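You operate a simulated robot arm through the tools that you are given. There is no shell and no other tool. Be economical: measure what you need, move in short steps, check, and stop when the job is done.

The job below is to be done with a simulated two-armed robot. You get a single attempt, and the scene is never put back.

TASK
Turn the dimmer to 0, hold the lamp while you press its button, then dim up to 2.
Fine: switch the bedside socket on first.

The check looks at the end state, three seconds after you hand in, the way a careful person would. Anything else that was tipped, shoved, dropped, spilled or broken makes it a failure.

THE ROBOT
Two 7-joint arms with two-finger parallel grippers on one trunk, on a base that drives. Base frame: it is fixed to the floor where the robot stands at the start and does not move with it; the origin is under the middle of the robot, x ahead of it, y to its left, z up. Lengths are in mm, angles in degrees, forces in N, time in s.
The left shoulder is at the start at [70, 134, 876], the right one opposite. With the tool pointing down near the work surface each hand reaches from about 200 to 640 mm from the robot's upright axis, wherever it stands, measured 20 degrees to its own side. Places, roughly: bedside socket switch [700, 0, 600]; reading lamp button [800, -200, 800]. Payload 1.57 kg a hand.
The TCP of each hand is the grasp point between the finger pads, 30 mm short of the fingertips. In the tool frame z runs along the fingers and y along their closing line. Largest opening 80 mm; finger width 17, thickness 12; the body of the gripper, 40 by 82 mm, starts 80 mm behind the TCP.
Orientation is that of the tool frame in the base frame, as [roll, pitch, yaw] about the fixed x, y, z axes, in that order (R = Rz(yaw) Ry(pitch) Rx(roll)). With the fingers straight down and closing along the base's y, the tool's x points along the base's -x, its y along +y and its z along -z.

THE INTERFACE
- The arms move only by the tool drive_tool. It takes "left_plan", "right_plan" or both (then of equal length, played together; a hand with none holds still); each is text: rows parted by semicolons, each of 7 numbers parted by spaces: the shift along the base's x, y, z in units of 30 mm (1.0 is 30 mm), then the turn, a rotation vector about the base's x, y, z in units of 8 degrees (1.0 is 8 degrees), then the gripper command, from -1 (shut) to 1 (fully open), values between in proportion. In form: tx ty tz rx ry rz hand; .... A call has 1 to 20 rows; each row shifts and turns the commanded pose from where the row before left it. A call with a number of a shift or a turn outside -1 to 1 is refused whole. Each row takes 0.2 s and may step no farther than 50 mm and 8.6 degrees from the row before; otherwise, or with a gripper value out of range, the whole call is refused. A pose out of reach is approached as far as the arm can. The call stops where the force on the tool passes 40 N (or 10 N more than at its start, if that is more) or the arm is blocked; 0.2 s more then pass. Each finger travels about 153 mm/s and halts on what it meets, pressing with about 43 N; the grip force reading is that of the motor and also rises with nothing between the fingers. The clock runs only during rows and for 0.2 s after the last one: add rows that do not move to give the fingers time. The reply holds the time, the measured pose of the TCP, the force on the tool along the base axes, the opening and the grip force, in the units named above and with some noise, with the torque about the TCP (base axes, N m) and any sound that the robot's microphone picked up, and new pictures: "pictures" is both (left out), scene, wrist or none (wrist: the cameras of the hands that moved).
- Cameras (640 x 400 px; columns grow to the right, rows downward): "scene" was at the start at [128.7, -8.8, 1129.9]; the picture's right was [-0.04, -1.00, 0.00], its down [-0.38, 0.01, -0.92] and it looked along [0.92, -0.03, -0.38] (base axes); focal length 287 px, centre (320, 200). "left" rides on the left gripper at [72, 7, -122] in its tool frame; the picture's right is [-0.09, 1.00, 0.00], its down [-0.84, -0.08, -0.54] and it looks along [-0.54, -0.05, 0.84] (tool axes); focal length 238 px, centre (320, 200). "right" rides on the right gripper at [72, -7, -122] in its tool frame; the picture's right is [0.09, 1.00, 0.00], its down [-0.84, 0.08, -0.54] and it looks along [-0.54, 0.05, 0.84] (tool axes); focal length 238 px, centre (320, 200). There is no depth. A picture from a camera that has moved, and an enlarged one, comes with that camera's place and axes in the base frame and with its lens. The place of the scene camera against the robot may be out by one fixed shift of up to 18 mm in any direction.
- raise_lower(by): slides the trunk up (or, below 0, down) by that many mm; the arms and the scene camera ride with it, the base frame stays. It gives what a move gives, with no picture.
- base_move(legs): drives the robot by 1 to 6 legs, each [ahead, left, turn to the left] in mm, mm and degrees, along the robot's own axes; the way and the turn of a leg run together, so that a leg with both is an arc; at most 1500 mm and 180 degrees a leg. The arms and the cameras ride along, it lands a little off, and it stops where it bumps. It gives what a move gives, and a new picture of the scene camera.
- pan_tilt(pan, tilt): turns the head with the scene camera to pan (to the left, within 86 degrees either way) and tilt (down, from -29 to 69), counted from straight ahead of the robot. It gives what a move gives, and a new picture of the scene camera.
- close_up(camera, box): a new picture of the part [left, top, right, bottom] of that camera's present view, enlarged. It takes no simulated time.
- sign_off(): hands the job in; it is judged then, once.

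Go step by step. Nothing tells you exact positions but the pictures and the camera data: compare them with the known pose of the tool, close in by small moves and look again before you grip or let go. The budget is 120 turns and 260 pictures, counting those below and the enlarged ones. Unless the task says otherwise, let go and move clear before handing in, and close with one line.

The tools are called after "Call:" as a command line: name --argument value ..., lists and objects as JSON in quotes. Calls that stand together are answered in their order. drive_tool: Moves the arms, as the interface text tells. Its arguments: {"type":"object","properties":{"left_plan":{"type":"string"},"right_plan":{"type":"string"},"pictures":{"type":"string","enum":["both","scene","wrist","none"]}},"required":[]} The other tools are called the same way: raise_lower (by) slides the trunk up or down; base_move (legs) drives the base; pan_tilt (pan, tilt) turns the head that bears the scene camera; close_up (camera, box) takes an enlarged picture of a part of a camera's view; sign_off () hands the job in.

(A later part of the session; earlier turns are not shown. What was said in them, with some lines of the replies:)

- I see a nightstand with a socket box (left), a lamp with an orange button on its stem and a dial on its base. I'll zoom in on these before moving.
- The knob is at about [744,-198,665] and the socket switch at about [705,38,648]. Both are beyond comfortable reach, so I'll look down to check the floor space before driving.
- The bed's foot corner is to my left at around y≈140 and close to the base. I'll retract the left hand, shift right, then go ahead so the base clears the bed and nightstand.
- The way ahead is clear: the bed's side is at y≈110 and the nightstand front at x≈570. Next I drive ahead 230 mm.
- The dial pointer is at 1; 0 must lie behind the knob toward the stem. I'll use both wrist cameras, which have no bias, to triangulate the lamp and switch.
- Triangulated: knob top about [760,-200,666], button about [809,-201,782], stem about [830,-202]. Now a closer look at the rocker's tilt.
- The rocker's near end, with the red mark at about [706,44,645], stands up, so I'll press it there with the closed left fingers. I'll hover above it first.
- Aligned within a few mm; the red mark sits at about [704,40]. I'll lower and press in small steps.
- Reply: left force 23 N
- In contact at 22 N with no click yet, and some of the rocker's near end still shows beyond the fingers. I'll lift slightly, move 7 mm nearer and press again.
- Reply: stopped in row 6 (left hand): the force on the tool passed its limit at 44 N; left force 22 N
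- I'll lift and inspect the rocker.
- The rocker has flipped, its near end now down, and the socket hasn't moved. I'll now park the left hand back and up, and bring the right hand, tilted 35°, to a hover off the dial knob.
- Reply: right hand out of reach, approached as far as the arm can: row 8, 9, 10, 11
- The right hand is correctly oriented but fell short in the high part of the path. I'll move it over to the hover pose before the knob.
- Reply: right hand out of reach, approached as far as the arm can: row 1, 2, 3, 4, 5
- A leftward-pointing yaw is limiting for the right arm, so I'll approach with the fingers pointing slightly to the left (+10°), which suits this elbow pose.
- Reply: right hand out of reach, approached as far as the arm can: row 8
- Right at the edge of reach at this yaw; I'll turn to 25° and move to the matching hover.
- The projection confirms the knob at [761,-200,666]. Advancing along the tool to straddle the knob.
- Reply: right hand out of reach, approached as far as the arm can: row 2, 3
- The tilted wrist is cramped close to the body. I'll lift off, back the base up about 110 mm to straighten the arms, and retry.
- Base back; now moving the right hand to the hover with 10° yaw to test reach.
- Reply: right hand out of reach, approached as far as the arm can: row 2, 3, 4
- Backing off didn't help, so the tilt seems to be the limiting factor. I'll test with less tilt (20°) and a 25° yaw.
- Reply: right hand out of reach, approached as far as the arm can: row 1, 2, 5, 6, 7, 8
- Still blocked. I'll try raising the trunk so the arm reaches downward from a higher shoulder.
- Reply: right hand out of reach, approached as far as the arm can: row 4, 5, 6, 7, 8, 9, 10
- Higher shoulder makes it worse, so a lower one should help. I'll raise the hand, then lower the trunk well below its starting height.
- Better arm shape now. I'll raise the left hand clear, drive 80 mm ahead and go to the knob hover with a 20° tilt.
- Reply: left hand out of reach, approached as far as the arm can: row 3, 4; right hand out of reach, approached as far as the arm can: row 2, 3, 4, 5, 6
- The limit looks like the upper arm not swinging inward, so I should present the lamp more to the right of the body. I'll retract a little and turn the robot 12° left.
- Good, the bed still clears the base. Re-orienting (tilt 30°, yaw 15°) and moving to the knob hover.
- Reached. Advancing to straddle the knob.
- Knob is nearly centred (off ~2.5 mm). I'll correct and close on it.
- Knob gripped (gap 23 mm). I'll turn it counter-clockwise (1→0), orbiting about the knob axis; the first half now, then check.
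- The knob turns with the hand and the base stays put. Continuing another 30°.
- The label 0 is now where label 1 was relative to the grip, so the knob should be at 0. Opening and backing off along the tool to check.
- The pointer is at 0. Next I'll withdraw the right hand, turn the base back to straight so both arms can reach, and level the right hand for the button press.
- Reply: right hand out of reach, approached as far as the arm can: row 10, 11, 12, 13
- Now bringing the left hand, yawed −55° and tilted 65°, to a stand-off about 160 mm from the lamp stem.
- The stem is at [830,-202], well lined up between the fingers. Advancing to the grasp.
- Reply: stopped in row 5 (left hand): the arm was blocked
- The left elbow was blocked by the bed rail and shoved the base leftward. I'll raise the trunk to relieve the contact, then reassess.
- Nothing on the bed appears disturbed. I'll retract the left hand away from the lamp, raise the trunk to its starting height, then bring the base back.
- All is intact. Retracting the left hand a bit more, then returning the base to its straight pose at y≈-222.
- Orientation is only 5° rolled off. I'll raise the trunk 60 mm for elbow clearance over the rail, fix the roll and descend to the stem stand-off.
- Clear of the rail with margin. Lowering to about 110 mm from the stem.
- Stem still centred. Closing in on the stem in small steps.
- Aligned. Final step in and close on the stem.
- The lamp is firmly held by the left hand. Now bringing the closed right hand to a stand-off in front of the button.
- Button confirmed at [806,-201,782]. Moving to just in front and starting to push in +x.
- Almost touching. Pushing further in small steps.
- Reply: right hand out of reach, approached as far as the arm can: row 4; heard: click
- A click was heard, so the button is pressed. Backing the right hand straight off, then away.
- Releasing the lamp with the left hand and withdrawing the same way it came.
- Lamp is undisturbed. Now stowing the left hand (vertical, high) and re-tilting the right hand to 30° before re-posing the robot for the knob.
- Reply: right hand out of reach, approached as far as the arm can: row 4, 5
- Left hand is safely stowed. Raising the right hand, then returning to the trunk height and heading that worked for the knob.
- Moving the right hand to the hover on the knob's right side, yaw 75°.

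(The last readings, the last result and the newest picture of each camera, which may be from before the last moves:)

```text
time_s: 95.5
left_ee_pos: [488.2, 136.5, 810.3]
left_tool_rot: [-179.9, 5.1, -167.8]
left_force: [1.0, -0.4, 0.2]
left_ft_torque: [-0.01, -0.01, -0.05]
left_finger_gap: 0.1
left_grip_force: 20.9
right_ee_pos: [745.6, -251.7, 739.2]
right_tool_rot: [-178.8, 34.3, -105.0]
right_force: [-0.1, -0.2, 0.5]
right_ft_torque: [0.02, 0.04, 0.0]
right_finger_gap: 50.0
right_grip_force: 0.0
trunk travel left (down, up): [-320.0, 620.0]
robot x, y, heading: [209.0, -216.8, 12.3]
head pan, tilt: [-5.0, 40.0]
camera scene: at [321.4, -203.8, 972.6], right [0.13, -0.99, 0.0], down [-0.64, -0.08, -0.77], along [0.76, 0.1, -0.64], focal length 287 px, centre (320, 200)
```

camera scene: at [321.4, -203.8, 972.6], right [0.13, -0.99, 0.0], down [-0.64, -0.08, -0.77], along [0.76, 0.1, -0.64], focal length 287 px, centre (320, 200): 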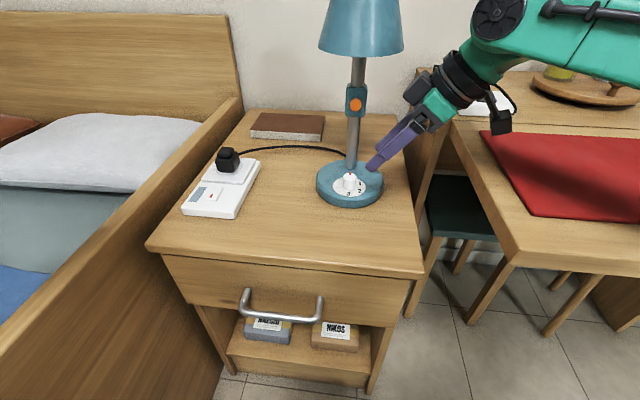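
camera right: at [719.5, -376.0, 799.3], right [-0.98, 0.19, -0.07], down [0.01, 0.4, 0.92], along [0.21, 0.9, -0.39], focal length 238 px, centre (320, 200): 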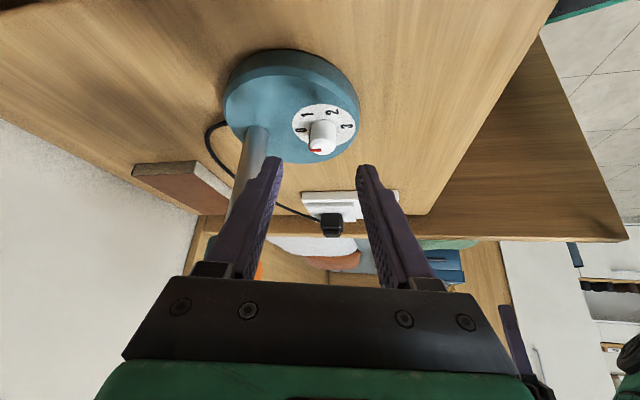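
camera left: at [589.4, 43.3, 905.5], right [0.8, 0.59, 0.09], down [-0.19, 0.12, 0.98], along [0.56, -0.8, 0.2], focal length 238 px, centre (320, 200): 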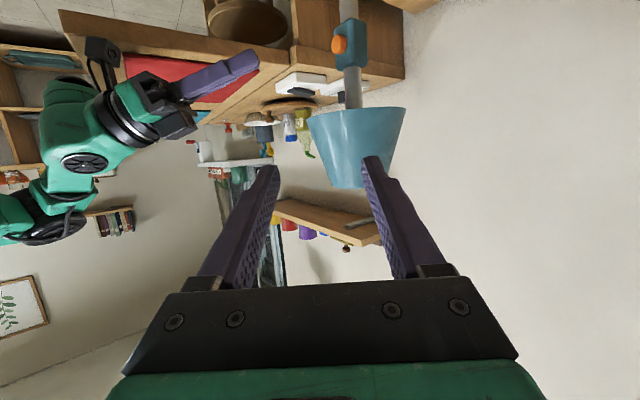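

Knob position unchanged. Advancing to straddle it.

Call:
drive_tool --right_plan "0.125 0.423 -0.642 0 0 0 0.25; 0.125 0.423 -0.642 0 0 0 0.25; 0.125 0.423 -0.642 0 0 0 0.25" --pictures "wrist"

Call:
close_up --camera "right" --box '[240, 100, 400, 200]'

```text
time_s: 96.2
left_ee_pos: [489.2, 136.6, 810.3]
left_tool_rot: [179.9, 5.0, -167.8]
left_force: [0.6, 0.5, -0.7]
left_ft_torque: [0.02, 0.02, -0.01]
left_finger_gap: 0.0
left_grip_force: 21.6
right_ee_pos: [758.8, -214.2, 680.0]
right_tool_rot: [-178.9, 34.3, -105.1]
right_force: [0.5, 0.3, -0.6]
right_ft_torque: [-0.01, 0.03, 0.02]
right_finger_gap: 50.2
right_grip_force: 0.0
trunk travel left (down, up): [-320.0, 620.0]
robot x, y, heading: [203.0, -216.2, 12.0]
head pan, tilt: [-5.0, 40.0]
camera right: at [730.7, -337.7, 740.6], right [-0.98, 0.2, -0.07], down [0.02, 0.4, 0.92], along [0.21, 0.9, -0.39], focal length 238 px, centre (320, 200)
```

right: 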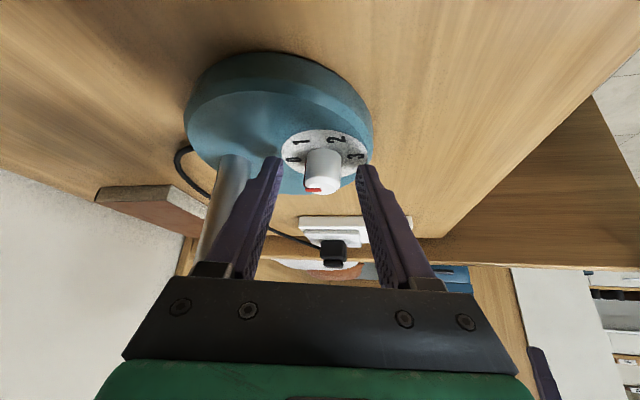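

```text
4.00 times, centred on (320, 150) of right
camera zoom: at [730.7, -337.7, 740.6], right [-0.98, 0.2, -0.07], down [0.02, 0.4, 0.92], along [0.21, 0.9, -0.39], focal length 953 px, centre (320, 400)
```

zoom: 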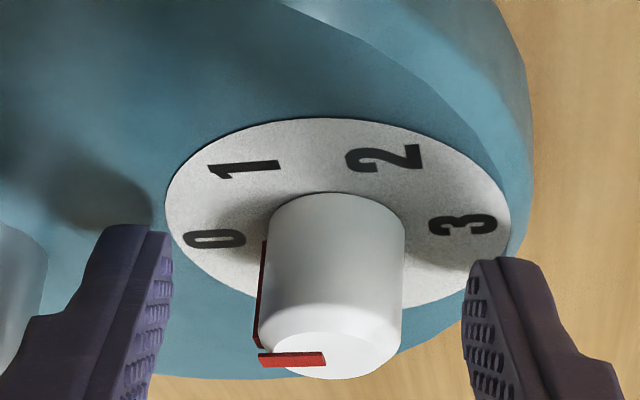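

Small centring correction, close, and start turning clockwise (first 30°).

Call:
drive_tool --right_plan "-0.08 0.02 0 0 0 0 0.25; 0 0 0 0 0 0 -0.2; 0 0 0 0 0 0 -1; 0 0 0 0 0 0 -1; -0.0555 0.0188 0 0 0 -0.9375 -1; -0.0529 0.0262 0 0 0 -0.9375 -1; -0.0491 0.0326 0 0 0 -0.9375 -1; -0.0443 0.0386 0 0 0 -0.9375 -1"

Call:
close_up --camera "right" --box '[240, 100, 400, 200]'

```text
time_s: 98.0
left_ee_pos: [487.0, 137.4, 811.6]
left_tool_rot: [-180.0, 5.2, -167.7]
left_force: [0.1, -0.2, 0.0]
left_ft_torque: [0.0, 0.02, 0.0]
left_finger_gap: 0.1
left_grip_force: 21.2
right_ee_pos: [749.5, -210.4, 680.0]
right_tool_rot: [-178.7, 34.4, -135.1]
right_force: [0.0, -0.6, 1.7]
right_ft_torque: [0.25, 0.27, 0.02]
right_finger_gap: 23.0
right_grip_force: 35.5
trunk travel left (down, up): [-320.0, 620.0]
robot x, y, heading: [202.1, -221.6, 12.3]
head pan, tilt: [-5.0, 40.0]
camera scene: at [321.3, -203.9, 972.7], right [0.12, -0.99, 0.0], down [-0.64, -0.08, -0.77], along [0.76, 0.1, -0.64], focal length 287 px, centre (320, 200)
camera right: at [663.3, -303.0, 742.1], right [-0.75, 0.66, -0.07], down [0.21, 0.33, 0.92], along [0.63, 0.67, -0.39], focal length 238 px, centre (320, 200)
```

scene: 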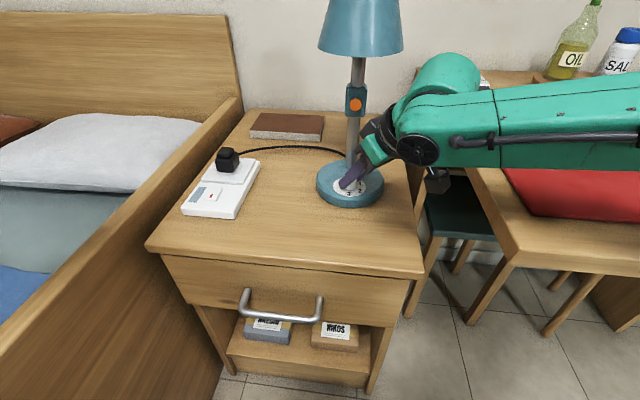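
right: 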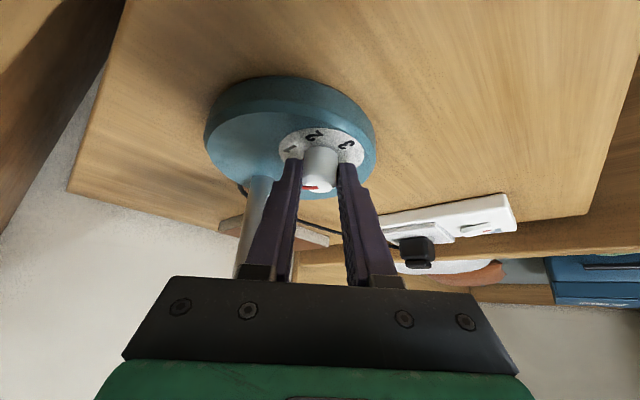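

```text
4.00 times, centred on (320, 150) of right
camera zoom: at [663.3, -303.0, 742.1], right [-0.75, 0.66, -0.07], down [0.21, 0.33, 0.92], along [0.63, 0.67, -0.39], focal length 953 px, centre (320, 400)
```

zoom: 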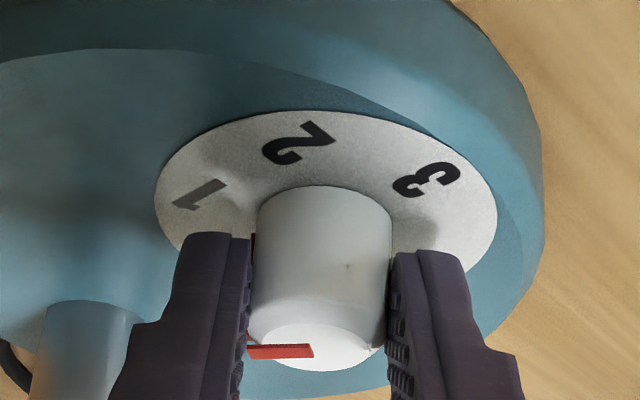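

Turning well. Another 30° clockwise to reach 1.

Call:
drive_tool --right_plan "-0.0386 0.0443 0 0 0 -0.9375 -1; -0.0326 0.0491 0 0 0 -0.9375 -1; -0.0262 0.0529 0 0 0 -0.9375 -1; -0.0188 0.0555 0 0 0 -0.9375 -1; 0 0 0 0 0 0 -1"

Call:
close_up --camera "right" --box '[240, 100, 400, 200]'

```text
time_s: 99.2
left_ee_pos: [486.8, 137.0, 811.4]
left_tool_rot: [180.0, 5.0, -167.7]
left_force: [0.7, -0.2, 0.2]
left_ft_torque: [-0.02, 0.0, 0.01]
left_finger_gap: 0.0
left_grip_force: 21.9
right_ee_pos: [746.1, -203.9, 681.2]
right_tool_rot: [-178.8, 34.5, -165.1]
right_force: [-0.6, 0.1, 2.1]
right_ft_torque: [0.31, -0.05, -0.04]
right_finger_gap: 23.0
right_grip_force: 35.5
trunk travel left (down, up): [-320.0, 620.0]
robot x, y, heading: [201.7, -218.3, 12.2]
head pan, tilt: [-5.0, 40.0]
camera scene: at [321.2, -204.1, 972.7], right [0.12, -0.99, 0.0], down [-0.64, -0.08, -0.77], along [0.76, 0.1, -0.64], focal length 287 px, centre (320, 200)
camera right: at [625.5, -240.6, 742.2], right [-0.32, 0.95, -0.07], down [0.35, 0.18, 0.92], along [0.88, 0.27, -0.39], focal length 238 px, centre (320, 200)
```

scene: 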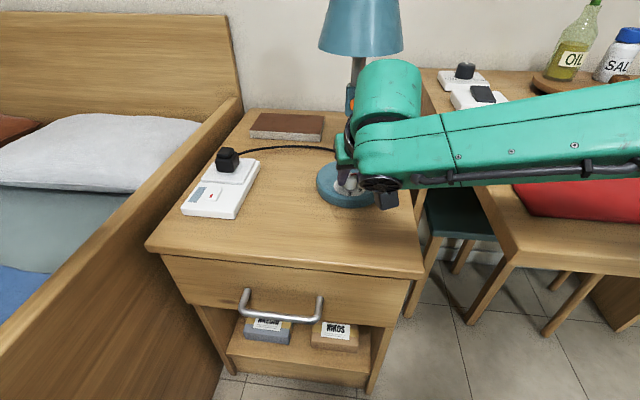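
right: 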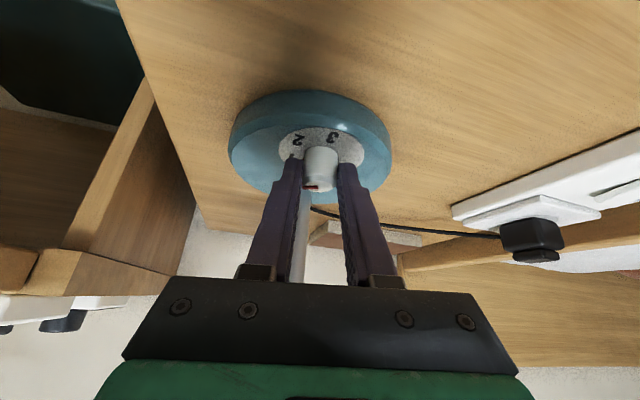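

```text
4.00 times, centred on (320, 150) of right
camera zoom: at [625.5, -240.6, 742.2], right [-0.32, 0.95, -0.07], down [0.35, 0.18, 0.92], along [0.88, 0.27, -0.39], focal length 953 px, centre (320, 400)
```

zoom: 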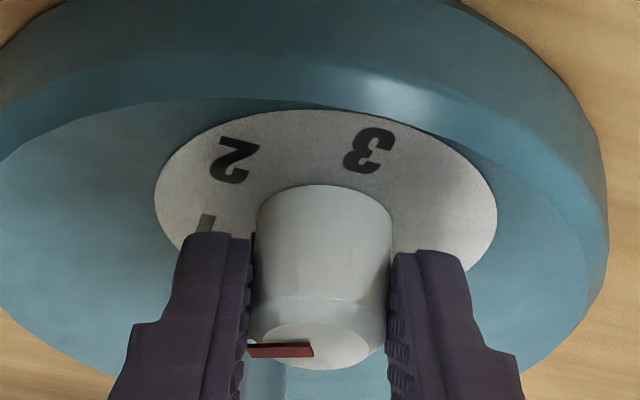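

Now at 1. I'll open, check the lamp, and swing the open fingers back around the knob for the second stroke.

Call:
drive_tool --right_plan "0 0 0 0 0 0 0.25; 0 0 0 0 0 0 0.25; 0.0188 -0.0555 0 0 0 0.9375 0.25; 0.0262 -0.0529 0 0 0 0.9375 0.25; 0.0326 -0.0491 0 0 0 0.9375 0.25; 0.0386 -0.0443 0 0 0 0.9375 0.25; 0.0443 -0.0386 0 0 0 0.9375 0.25; 0.0491 -0.0326 0 0 0 0.9375 0.25; 0.0529 -0.0262 0 0 0 0.9375 0.25; 0.0555 -0.0188 0 0 0 0.9375 0.25"

Call:
close_up --camera "right" --box '[240, 100, 400, 200]'

Call:
close_up --camera "scene" --box '[300, 0, 440, 210]'

```text
time_s: 101.5
left_ee_pos: [487.1, 136.4, 811.0]
left_tool_rot: [-180.0, 5.1, -167.8]
left_force: [0.0, 0.9, -0.2]
left_ft_torque: [-0.01, 0.02, -0.02]
left_finger_gap: 0.0
left_grip_force: 20.8
right_ee_pos: [756.9, -213.3, 679.0]
right_tool_rot: [-178.9, 34.4, -105.0]
right_force: [-0.2, -0.4, -0.3]
right_ft_torque: [0.03, 0.0, -0.02]
right_finger_gap: 49.9
right_grip_force: 0.1
trunk travel left (down, up): [-320.0, 620.0]
robot x, y, heading: [201.9, -218.0, 12.1]
head pan, tilt: [-5.0, 40.0]
camera scene: at [321.7, -203.9, 972.6], right [0.12, -0.99, 0.0], down [-0.64, -0.08, -0.77], along [0.76, 0.1, -0.64], focal length 287 px, centre (320, 200)
camera right: at [729.3, -338.1, 742.0], right [-0.98, 0.19, -0.07], down [0.01, 0.39, 0.92], along [0.2, 0.9, -0.39], focal length 238 px, centre (320, 200)
```

scene: 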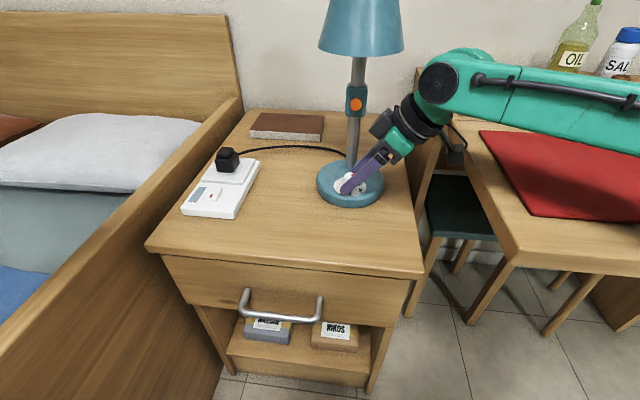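
right: 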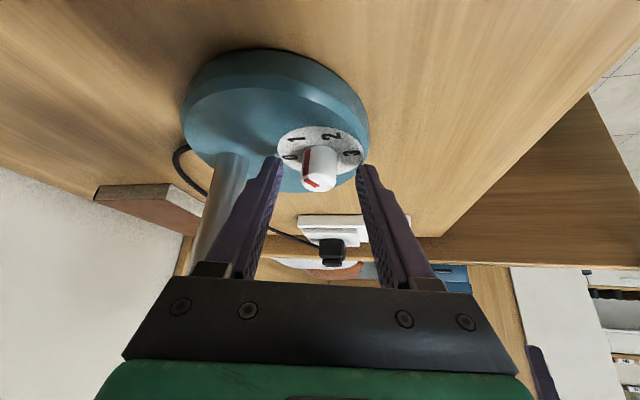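

```text
4.00 times, centred on (320, 150) of right
camera zoom: at [729.3, -338.1, 742.0], right [-0.98, 0.19, -0.07], down [0.01, 0.39, 0.92], along [0.2, 0.9, -0.39], focal length 953 px, centre (320, 400)
```

zoom: 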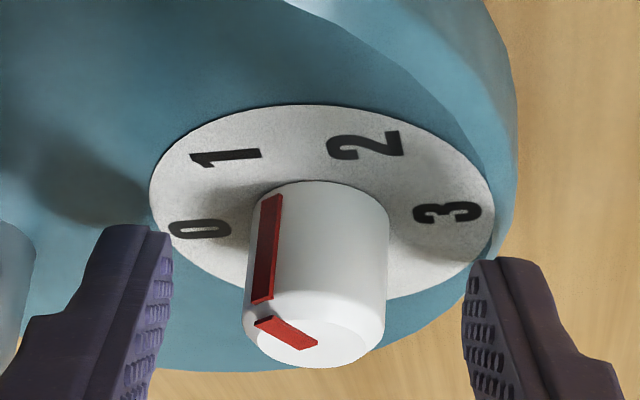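

```text
1.90 times, centred on (370, 105) of scene
camera zoom: at [321.7, -203.9, 972.6], right [0.12, -0.99, 0.0], down [-0.64, -0.08, -0.77], along [0.76, 0.1, -0.64], focal length 547 px, centre (225, 381)
```

zoom: 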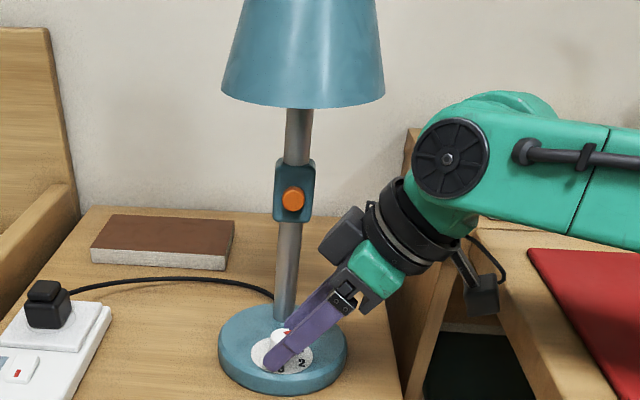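

The knob is at 1 and centred. Second stroke: grip and turn 60° clockwise.

Call:
drive_tool --right_plan "0 0 0 0 0 0 -0.2; 0 0 0 0 0 0 -1; 0 0 0 0 0 0 -1; -0.0555 0.0188 0 0 0 -0.9375 -1; -0.0529 0.0262 0 0 0 -0.9375 -1; -0.0491 0.0326 0 0 0 -0.9375 -1; -0.0443 0.0386 0 0 0 -0.9375 -1; -0.0386 0.0443 0 0 0 -0.9375 -1; -0.0326 0.0491 0 0 0 -0.9375 -1; -0.0262 0.0529 0 0 0 -0.9375 -1; -0.0188 0.0555 0 0 0 -0.9375 -1; 0 0 0 0 0 0 -1"

Call:
close_up --camera "right" --box '[240, 100, 400, 200]'

```text
time_s: 104.0
left_ee_pos: [487.0, 136.6, 810.1]
left_tool_rot: [-180.0, 5.2, -167.8]
left_force: [0.0, -0.1, 0.0]
left_ft_torque: [-0.01, 0.01, -0.05]
left_finger_gap: 0.0
left_grip_force: 21.7
right_ee_pos: [747.7, -203.2, 680.7]
right_tool_rot: [-178.8, 34.3, -165.1]
right_force: [-1.6, -0.6, 1.8]
right_ft_torque: [0.31, -0.15, -0.03]
right_finger_gap: 22.8
right_grip_force: 35.3
trunk travel left (down, up): [-320.0, 620.0]
robot x, y, heading: [206.0, -220.8, 12.0]
head pan, tilt: [-5.0, 40.0]
camera scene: at [321.0, -204.1, 972.7], right [0.12, -0.99, 0.0], down [-0.64, -0.08, -0.77], along [0.76, 0.1, -0.64], focal length 287 px, centre (320, 200)
camera right: at [625.4, -240.4, 742.3], right [-0.32, 0.95, -0.07], down [0.35, 0.18, 0.92], along [0.88, 0.27, -0.39], focal length 238 px, centre (320, 200)
```

scene: 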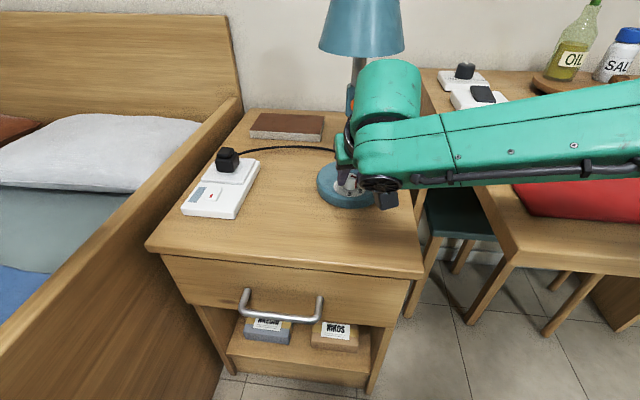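
right: 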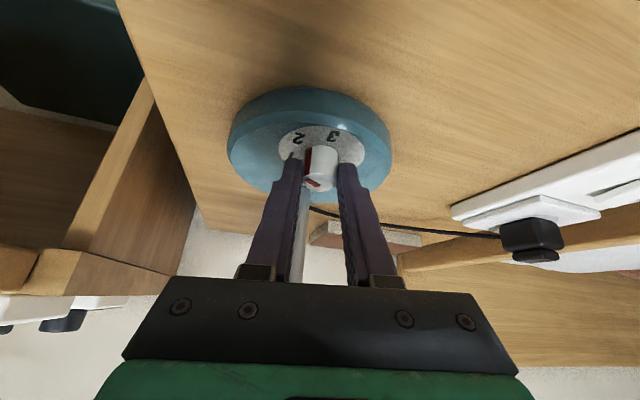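

```text
4.00 times, centred on (320, 150) of right
camera zoom: at [625.4, -240.4, 742.3], right [-0.32, 0.95, -0.07], down [0.35, 0.18, 0.92], along [0.88, 0.27, -0.39], focal length 953 px, centre (320, 400)
```

zoom: 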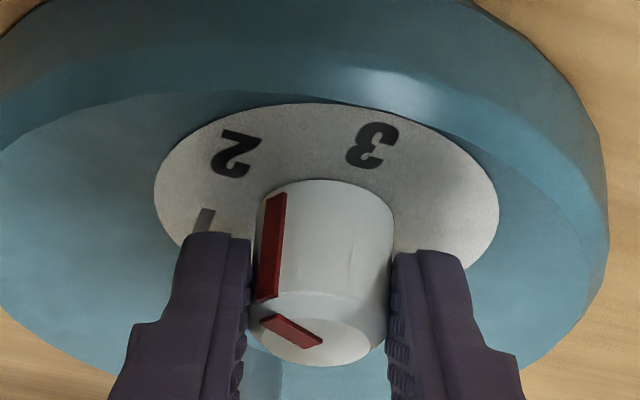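

The pointer now faces 2. Releasing and withdrawing to check the dial and the lamp.

Call:
drive_tool --right_plan "0 0 0 0 0 0 0.25; 0 0 0 0 0 0 0.25; -0.5 -0.13 0.76 0 0 0 0.25; -0.5 -0.13 0.76 0 0 0 0.25; -0.5 -0.13 0.76 0 0 0 0.25; -0.8 -0.3 0.3 0 0 0 0.25; -0.5 -0.8 0 0 0 0 0.25; -0.2 -0.9 0 0 0 0 0.25; 0 -0.9 0 0 0 0 0.25"

Call:
close_up --camera "scene" --box '[310, 150, 400, 215]'

Call:
close_up --camera "scene" --box '[180, 140, 270, 225]'

```text
time_s: 106.0
left_ee_pos: [487.3, 135.0, 812.1]
left_tool_rot: [179.9, 5.2, -167.9]
left_force: [-0.2, 0.4, 1.0]
left_ft_torque: [0.02, -0.02, 0.03]
left_finger_gap: 0.0
left_grip_force: 20.8
right_ee_pos: [656.7, -304.6, 757.5]
right_tool_rot: [-178.9, 34.1, -165.0]
right_force: [0.0, -0.4, -0.4]
right_ft_torque: [0.0, 0.04, 0.0]
right_finger_gap: 50.3
right_grip_force: 0.0
trunk travel left (down, up): [-320.0, 620.0]
robot x, y, heading: [201.3, -219.6, 12.2]
head pan, tilt: [-5.0, 40.0]
camera scene: at [321.4, -204.5, 972.7], right [0.12, -0.99, 0.0], down [-0.64, -0.08, -0.77], along [0.76, 0.1, -0.64], focal length 287 px, centre (320, 200)
camera right: at [535.4, -340.8, 819.1], right [-0.32, 0.94, -0.07], down [0.35, 0.18, 0.92], along [0.88, 0.27, -0.39], focal length 238 px, centre (320, 200)
```

scene: 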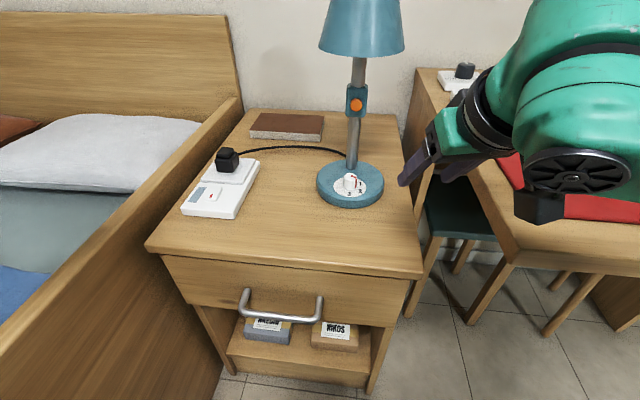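
right: 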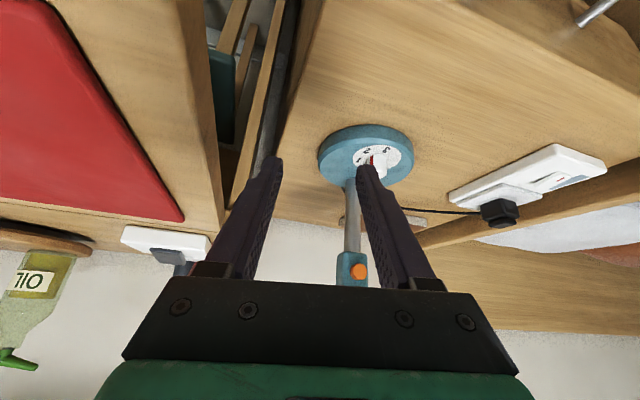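

```text
6.15 times, centred on (355, 182) of scene
camera zoom: at [321.4, -204.5, 972.7], right [0.12, -0.99, 0.0], down [-0.64, -0.08, -0.77], along [0.76, 0.1, -0.64], focal length 1766 px, centre (105, 308)
```

zoom: 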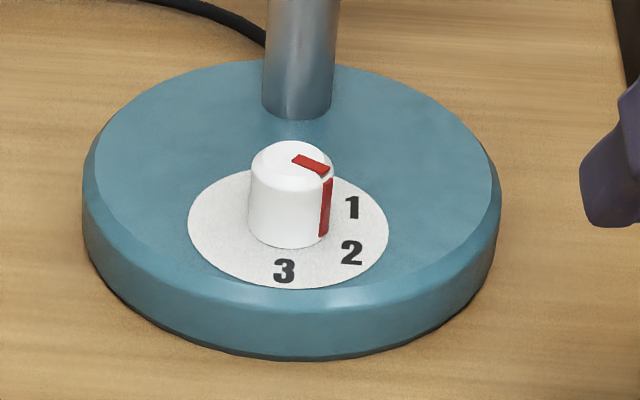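

```text
4.71 times, centred on (225, 182) of scene
camera zoom: at [321.4, -204.5, 972.7], right [0.12, -0.99, 0.0], down [-0.64, -0.08, -0.77], along [0.76, 0.1, -0.64], focal length 1351 px, centre (767, 282)
```

zoom: 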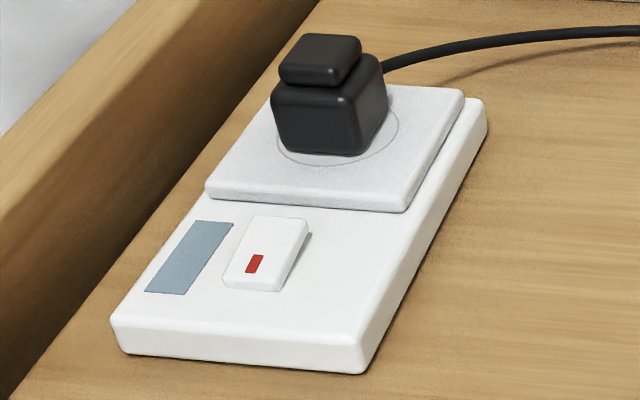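

The dial reads 2, and the socket rocker has stayed flipped. I'll tilt the right hand's camera up to see whether the lamp is glowing under the shade.

Call:
drive_tool --right_plan "0.2 -0.2 0 0.25 -0.95 0 0.25; 0.2 -0.2 0 0.25 -0.95 0 0.25; 0.2 -0.2 0 0.25 -0.95 0 0.25; 0.2 -0.2 0 0.25 -0.95 0 0.25; 0.2 0 0 0.25 -0.95 0 0.25"

```text
time_s: 107.2
left_ee_pos: [487.4, 136.0, 812.1]
left_tool_rot: [-179.9, 5.0, -167.8]
left_force: [-0.5, -0.5, 0.2]
left_ft_torque: [0.03, 0.0, 0.01]
left_finger_gap: 0.2
left_grip_force: 20.9
right_ee_pos: [662.2, -307.5, 758.2]
right_tool_rot: [-178.8, 42.2, -164.9]
right_force: [0.4, -0.2, -0.8]
right_ft_torque: [0.02, 0.01, -0.01]
right_finger_gap: 49.8
right_grip_force: 0.0
right hand out of reach, approached as far as the arm can: row 2, 3, 4, 5
trunk travel left (down, up): [-320.0, 620.0]
robot x, y, heading: [202.5, -220.9, 12.2]
head pan, tilt: [-5.0, 40.0]
camera scene: at [321.4, -204.0, 972.6], right [0.12, -0.99, 0.0], down [-0.64, -0.08, -0.77], along [0.76, 0.1, -0.64], focal length 287 px, centre (320, 200)
camera right: at [534.4, -346.7, 801.6], right [-0.31, 0.95, -0.08], down [0.22, 0.15, 0.96], along [0.92, 0.28, -0.26], focal length 238 px, centre (320, 200)
```

scene: 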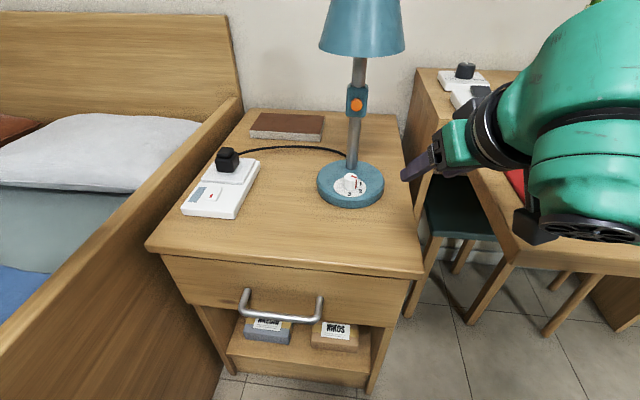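
right: 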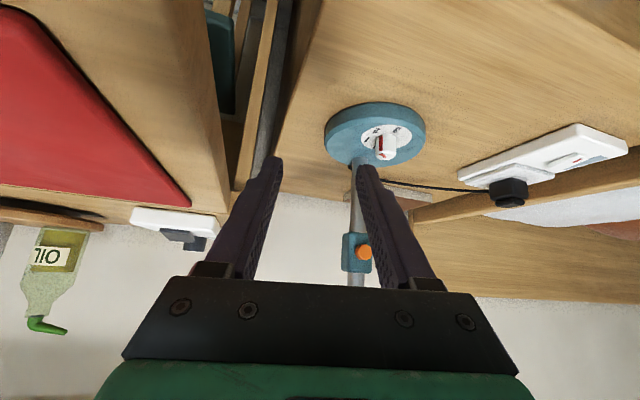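

The shade's underside is not visible from here. I'll straighten the base and bring the left hand to the earlier stand-off view, so I can compare the shade before and after.

Call:
drive_tool --right_plan "-0.7 -0.2 0.5 0 0 0 -1; -0.7 -0.2 0.5 0 0 0 -1; -0.7 -0.2 0.3 0 0 0 -1" --pictures "none"

Call:
base_move --legs '[[0, 0, -12]]'

Call:
raise_lower --by 60

Call:
drive_tool --left_plan "0.396 -0.319 -0.12 0 0 -0.982 -1; 0.396 -0.319 -0.12 0 0 -0.982 -1; 0.396 -0.319 -0.12 0 0 -0.982 -1; 0.396 -0.319 -0.12 0 0 -0.982 -1; 0.396 -0.319 -0.12 0 0 -0.982 -1; 0.396 -0.319 -0.12 0 0 -0.982 -1; 0.396 -0.319 -0.12 0 0 -0.982 -1; 0.396 -0.319 -0.12 -0.74 -0.518 0 -1; 0.396 -0.319 -0.12 -0.74 -0.518 0 -1; 0.396 -0.319 -0.12 -0.74 -0.518 0 -1; 0.396 -0.319 -0.12 -0.74 -0.518 0 -1; 0.396 -0.319 -0.12 -0.74 -0.518 0 -1; 0.396 -0.319 -0.12 -0.74 -0.518 0 -1; 0.2 -0.15 -0.12 -0.74 -0.518 0 -1; 0 0 -0.12 -0.74 -0.518 0 -1; 0 0 -0.12 -0.74 -0.518 0 -1"

```text
time_s: 108.0
left_ee_pos: [487.2, 136.6, 811.1]
left_tool_rot: [180.0, 5.2, -167.7]
left_force: [-0.3, -0.7, 0.5]
left_ft_torque: [0.01, -0.01, 0.0]
left_finger_gap: 0.0
left_grip_force: 21.2
right_ee_pos: [599.4, -325.7, 799.3]
right_tool_rot: [-178.8, 42.2, -164.9]
right_force: [-0.7, 0.0, 0.3]
right_ft_torque: [-0.01, 0.01, -0.02]
right_finger_gap: 0.0
right_grip_force: 21.2
trunk travel left (down, up): [-320.0, 620.0]
robot x, y, heading: [200.4, -217.7, 12.1]
head pan, tilt: [-5.0, 40.0]
```

```text
time_s: 109.2
left_ee_pos: [555.9, 68.8, 810.8]
left_tool_rot: [180.0, 5.1, -180.0]
left_force: [-0.3, 0.3, -0.2]
left_ft_torque: [-0.01, 0.04, -0.02]
left_finger_gap: 0.1
left_grip_force: 21.6
right_ee_pos: [569.6, -406.8, 799.9]
right_tool_rot: [-178.7, 42.0, -177.1]
right_force: [0.7, -0.4, 0.0]
right_ft_torque: [0.0, -0.01, 0.06]
right_finger_gap: 0.0
right_grip_force: 21.1
trunk travel left (down, up): [-320.0, 620.0]
robot x, y, heading: [200.4, -216.8, -0.0]
head pan, tilt: [-5.0, 40.0]
camera scene: at [322.9, -232.5, 972.6], right [-0.09, -1.0, 0.0], down [-0.64, 0.06, -0.77], along [0.76, -0.07, -0.64], focal length 287 px, centre (320, 200)
```

scene: 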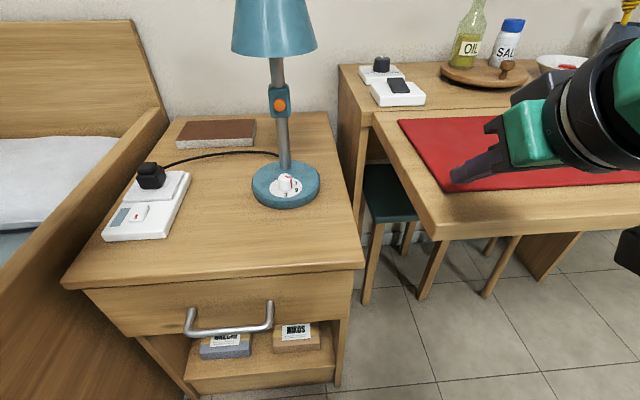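

```text
time_s: 110.2
left_ee_pos: [555.0, 69.1, 870.1]
left_tool_rot: [180.0, 5.1, 180.0]
left_force: [0.4, 0.1, 1.1]
left_ft_torque: [0.0, -0.01, -0.01]
left_finger_gap: 0.0
left_grip_force: 21.3
right_ee_pos: [569.2, -407.8, 859.3]
right_tool_rot: [-178.9, 42.2, -177.1]
right_force: [-0.7, 0.4, 0.3]
right_ft_torque: [0.03, 0.02, 0.02]
right_finger_gap: 0.0
right_grip_force: 21.3
trunk travel left (down, up): [-380.0, 560.0]
robot x, y, heading: [201.8, -222.5, 0.1]
head pan, tilt: [-5.0, 40.0]
```

```text
time_s: 113.6
left_ee_pos: [716.3, -61.1, 812.8]
left_tool_rot: [180.0, 70.3, 124.9]
left_force: [-0.1, -0.8, 1.0]
left_ft_torque: [0.02, 0.01, -0.01]
left_finger_gap: 0.1
left_grip_force: 21.0
right_ee_pos: [570.1, -407.2, 857.9]
right_tool_rot: [-178.8, 42.1, -177.2]
right_force: [-0.2, -0.4, -1.6]
right_ft_torque: [0.04, 0.0, 0.0]
right_finger_gap: 0.2
right_grip_force: 21.3
trunk travel left (down, up): [-380.0, 560.0]
robot x, y, heading: [202.1, -220.4, 0.0]
head pan, tilt: [-5.0, 40.0]
camera scene: at [322.8, -232.2, 1032.7], right [-0.09, -1.0, 0.0], down [-0.64, 0.06, -0.77], along [0.76, -0.07, -0.64], focal length 287 px, centre (320, 200)
camera left: at [642.7, 56.4, 786.3], right [0.83, 0.55, 0.09], down [-0.19, 0.14, 0.97], along [0.52, -0.83, 0.22], focal length 238 px, centre (320, 200)
```

scene: 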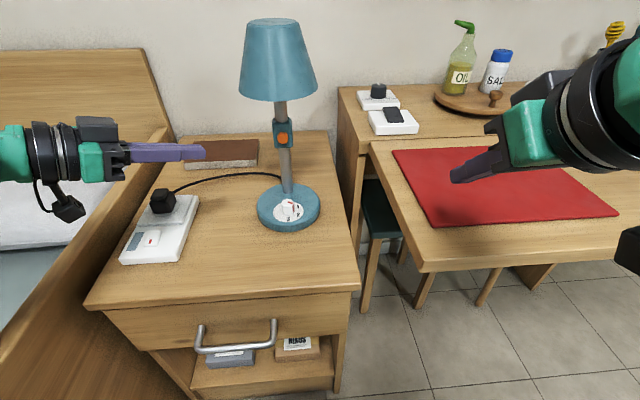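
left: 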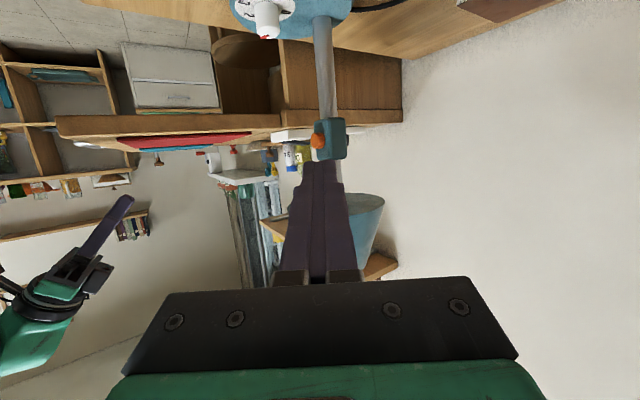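

Opening the fingers and dropping a little for a clear look under the shade.

Call:
drive_tool --left_plan "0.4 -0.3 -0.6 0 0 0 1; 0.4 -0.3 -0.6 0 0 0 1; 0 0 0 0 0 0 1" --pictures "wrist"

Call:
close_up --camera "left" --box '[250, 100, 420, 290]'

```text
time_s: 114.4
left_ee_pos: [742.2, -78.0, 777.8]
left_tool_rot: [-180.0, 70.2, 125.2]
left_force: [0.2, 0.5, 0.5]
left_ft_torque: [-0.01, 0.03, 0.03]
left_finger_gap: 80.2
left_grip_force: 0.0
right_ee_pos: [568.7, -406.9, 858.3]
right_tool_rot: [-178.8, 42.1, -177.1]
right_force: [-0.5, 0.6, 1.1]
right_ft_torque: [0.0, 0.0, -0.01]
right_finger_gap: 0.1
right_grip_force: 21.2
trunk travel left (down, up): [-380.0, 560.0]
robot x, y, heading: [205.1, -220.7, -0.1]
head pan, tilt: [-5.0, 40.0]
camera left: at [666.8, 38.9, 751.0], right [0.83, 0.55, 0.09], down [-0.19, 0.14, 0.97], along [0.52, -0.83, 0.22], focal length 238 px, centre (320, 200)
```

left: 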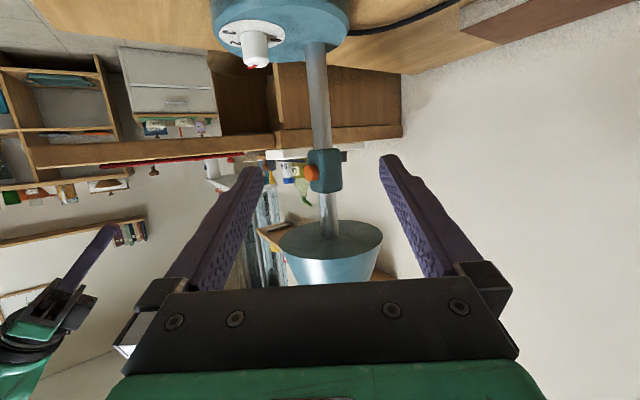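

```text
2.11 times, centred on (335, 195) of left
camera zoom: at [666.8, 38.9, 751.0], right [0.83, 0.55, 0.09], down [-0.19, 0.14, 0.97], along [0.52, -0.83, 0.22], focal length 502 px, centre (288, 210)
```

zoom: 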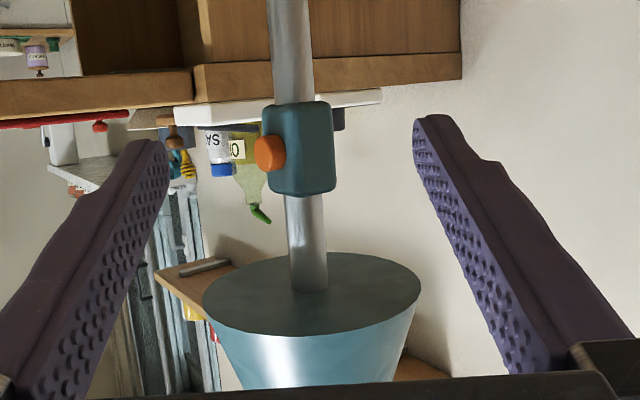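

The shade is closed below, so no glow is visible either way. I'll check the final rocker, dial and button state with close-ups.

Call:
close_up --camera "scene" --box '[120, 220, 180, 265]'

Call:
close_up --camera "scene" --box '[255, 180, 325, 235]'

Call:
close_up --camera "scene" --box '[235, 10, 330, 160]'

```text
8.89 times, centred on (150, 242) of scene
camera zoom: at [322.7, -232.3, 1032.7], right [-0.09, -1.0, 0.0], down [-0.64, 0.06, -0.77], along [0.76, -0.07, -0.64], focal length 2552 px, centre (1831, -178)
```

zoom: 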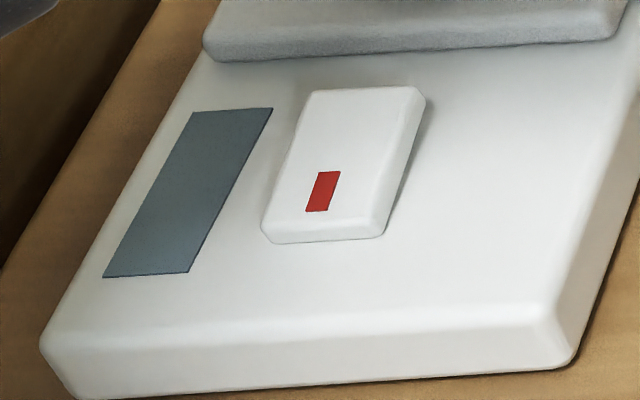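

```text
7.27 times, centred on (290, 208) of scene
camera zoom: at [322.7, -232.3, 1032.7], right [-0.09, -1.0, 0.0], down [-0.64, 0.06, -0.77], along [0.76, -0.07, -0.64], focal length 2088 px, centre (538, 146)
```

zoom: 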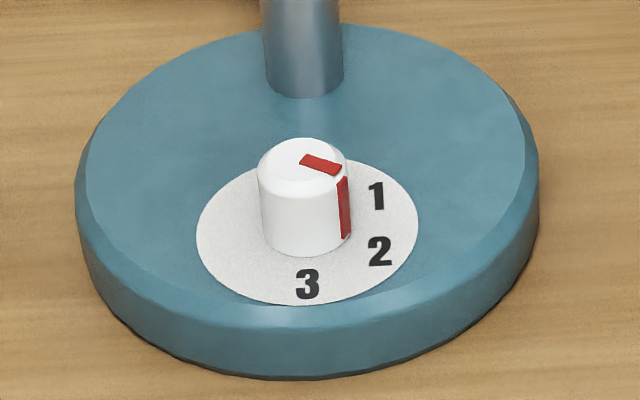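

```text
2.67 times, centred on (282, 85) of scene
camera zoom: at [322.7, -232.3, 1032.7], right [-0.09, -1.0, 0.0], down [-0.64, 0.06, -0.77], along [0.76, -0.07, -0.64], focal length 765 px, centre (420, 507)
```

zoom: 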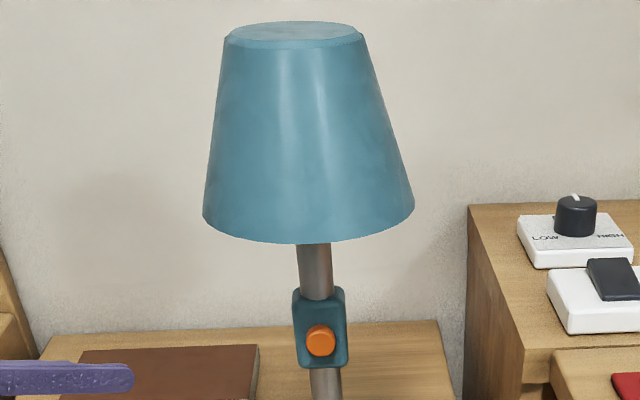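

Rocker flipped, dial at 2, lamp upright and in place. I'll retract the left hand clear of the lamp.

Call:
drive_tool --left_plan "-0.4 0.3 0.6 0 0 0 0; -0.5 0.4 0.7 0 0 0 0; -0.7 0.4 0.7 0 0 0 0; -0.7 0.4 0.7 0 0 0 0; -0.7 0.4 0.3 0 0 0 0; 0 0 0 0 0 0 0" --pictures "scene"

Call:
pan_tilt --pan 20 --tilt 40

```text
time_s: 115.8
left_ee_pos: [650.8, -24.8, 866.4]
left_tool_rot: [-179.8, 70.0, 125.2]
left_force: [0.2, 0.1, 0.2]
left_ft_torque: [-0.01, -0.02, 0.02]
left_finger_gap: 39.7
left_grip_force: 0.1
right_ee_pos: [569.1, -407.3, 859.0]
right_tool_rot: [-178.6, 42.1, -177.1]
right_force: [-0.4, 1.2, 0.8]
right_ft_torque: [0.0, 0.02, 0.03]
right_finger_gap: 0.0
right_grip_force: 21.3
trunk travel left (down, up): [-380.0, 560.0]
robot x, y, heading: [201.0, -220.4, -0.0]
head pan, tilt: [-5.0, 40.0]
camera scene: at [322.9, -232.6, 1032.6], right [-0.09, -1.0, 0.0], down [-0.64, 0.06, -0.77], along [0.76, -0.07, -0.64], focal length 287 px, centre (320, 200)
```

scene: 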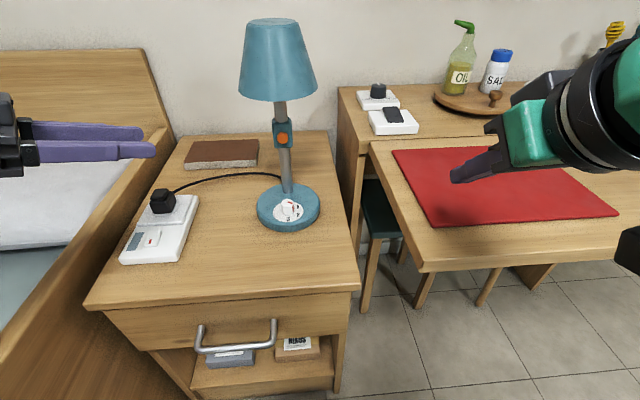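

```text
time_s: 116.7
left_ee_pos: [650.6, -23.0, 867.0]
left_tool_rot: [-179.9, 70.1, 125.2]
left_force: [-0.3, -0.3, 0.4]
left_ft_torque: [0.0, -0.04, -0.02]
left_finger_gap: 40.1
left_grip_force: 0.1
right_ee_pos: [569.8, -406.8, 859.3]
right_tool_rot: [-178.7, 42.0, -177.1]
right_force: [-0.3, -0.4, 0.8]
right_ft_torque: [0.02, 0.0, 0.02]
right_finger_gap: 0.0
right_grip_force: 20.9
trunk travel left (down, up): [-380.0, 560.0]
robot x, y, heading: [203.6, -219.8, -0.1]
head pan, tilt: [20.0, 40.0]
camera scene: at [318.0, -196.0, 1032.6], right [0.34, -0.94, 0.0], down [-0.6, -0.22, -0.77], along [0.72, 0.26, -0.64], focal length 287 px, centre (320, 200)
```

scene: 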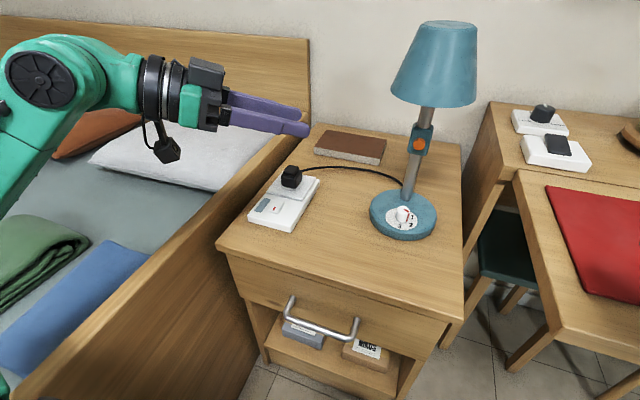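

Both hands are clear, and everything stands where it was. Handing in.

Call:
sign_off

```text
The job is handed in.
```

I flipped the socket switch first, turned the dimmer to 0, held the lamp and pressed its button (it clicked), then turned the dimmer up to 2. I couldn't confirm that the lamp is lit: its shade is closed underneath and showed no visible glow. I took the switch's new position as on because it had changed from how it started. At one point the left arm caught on the bed rail and pushed the robot's base about 70 mm to the left. I moved the base back, and nothing on the bed or the nightstand looked disturbed.
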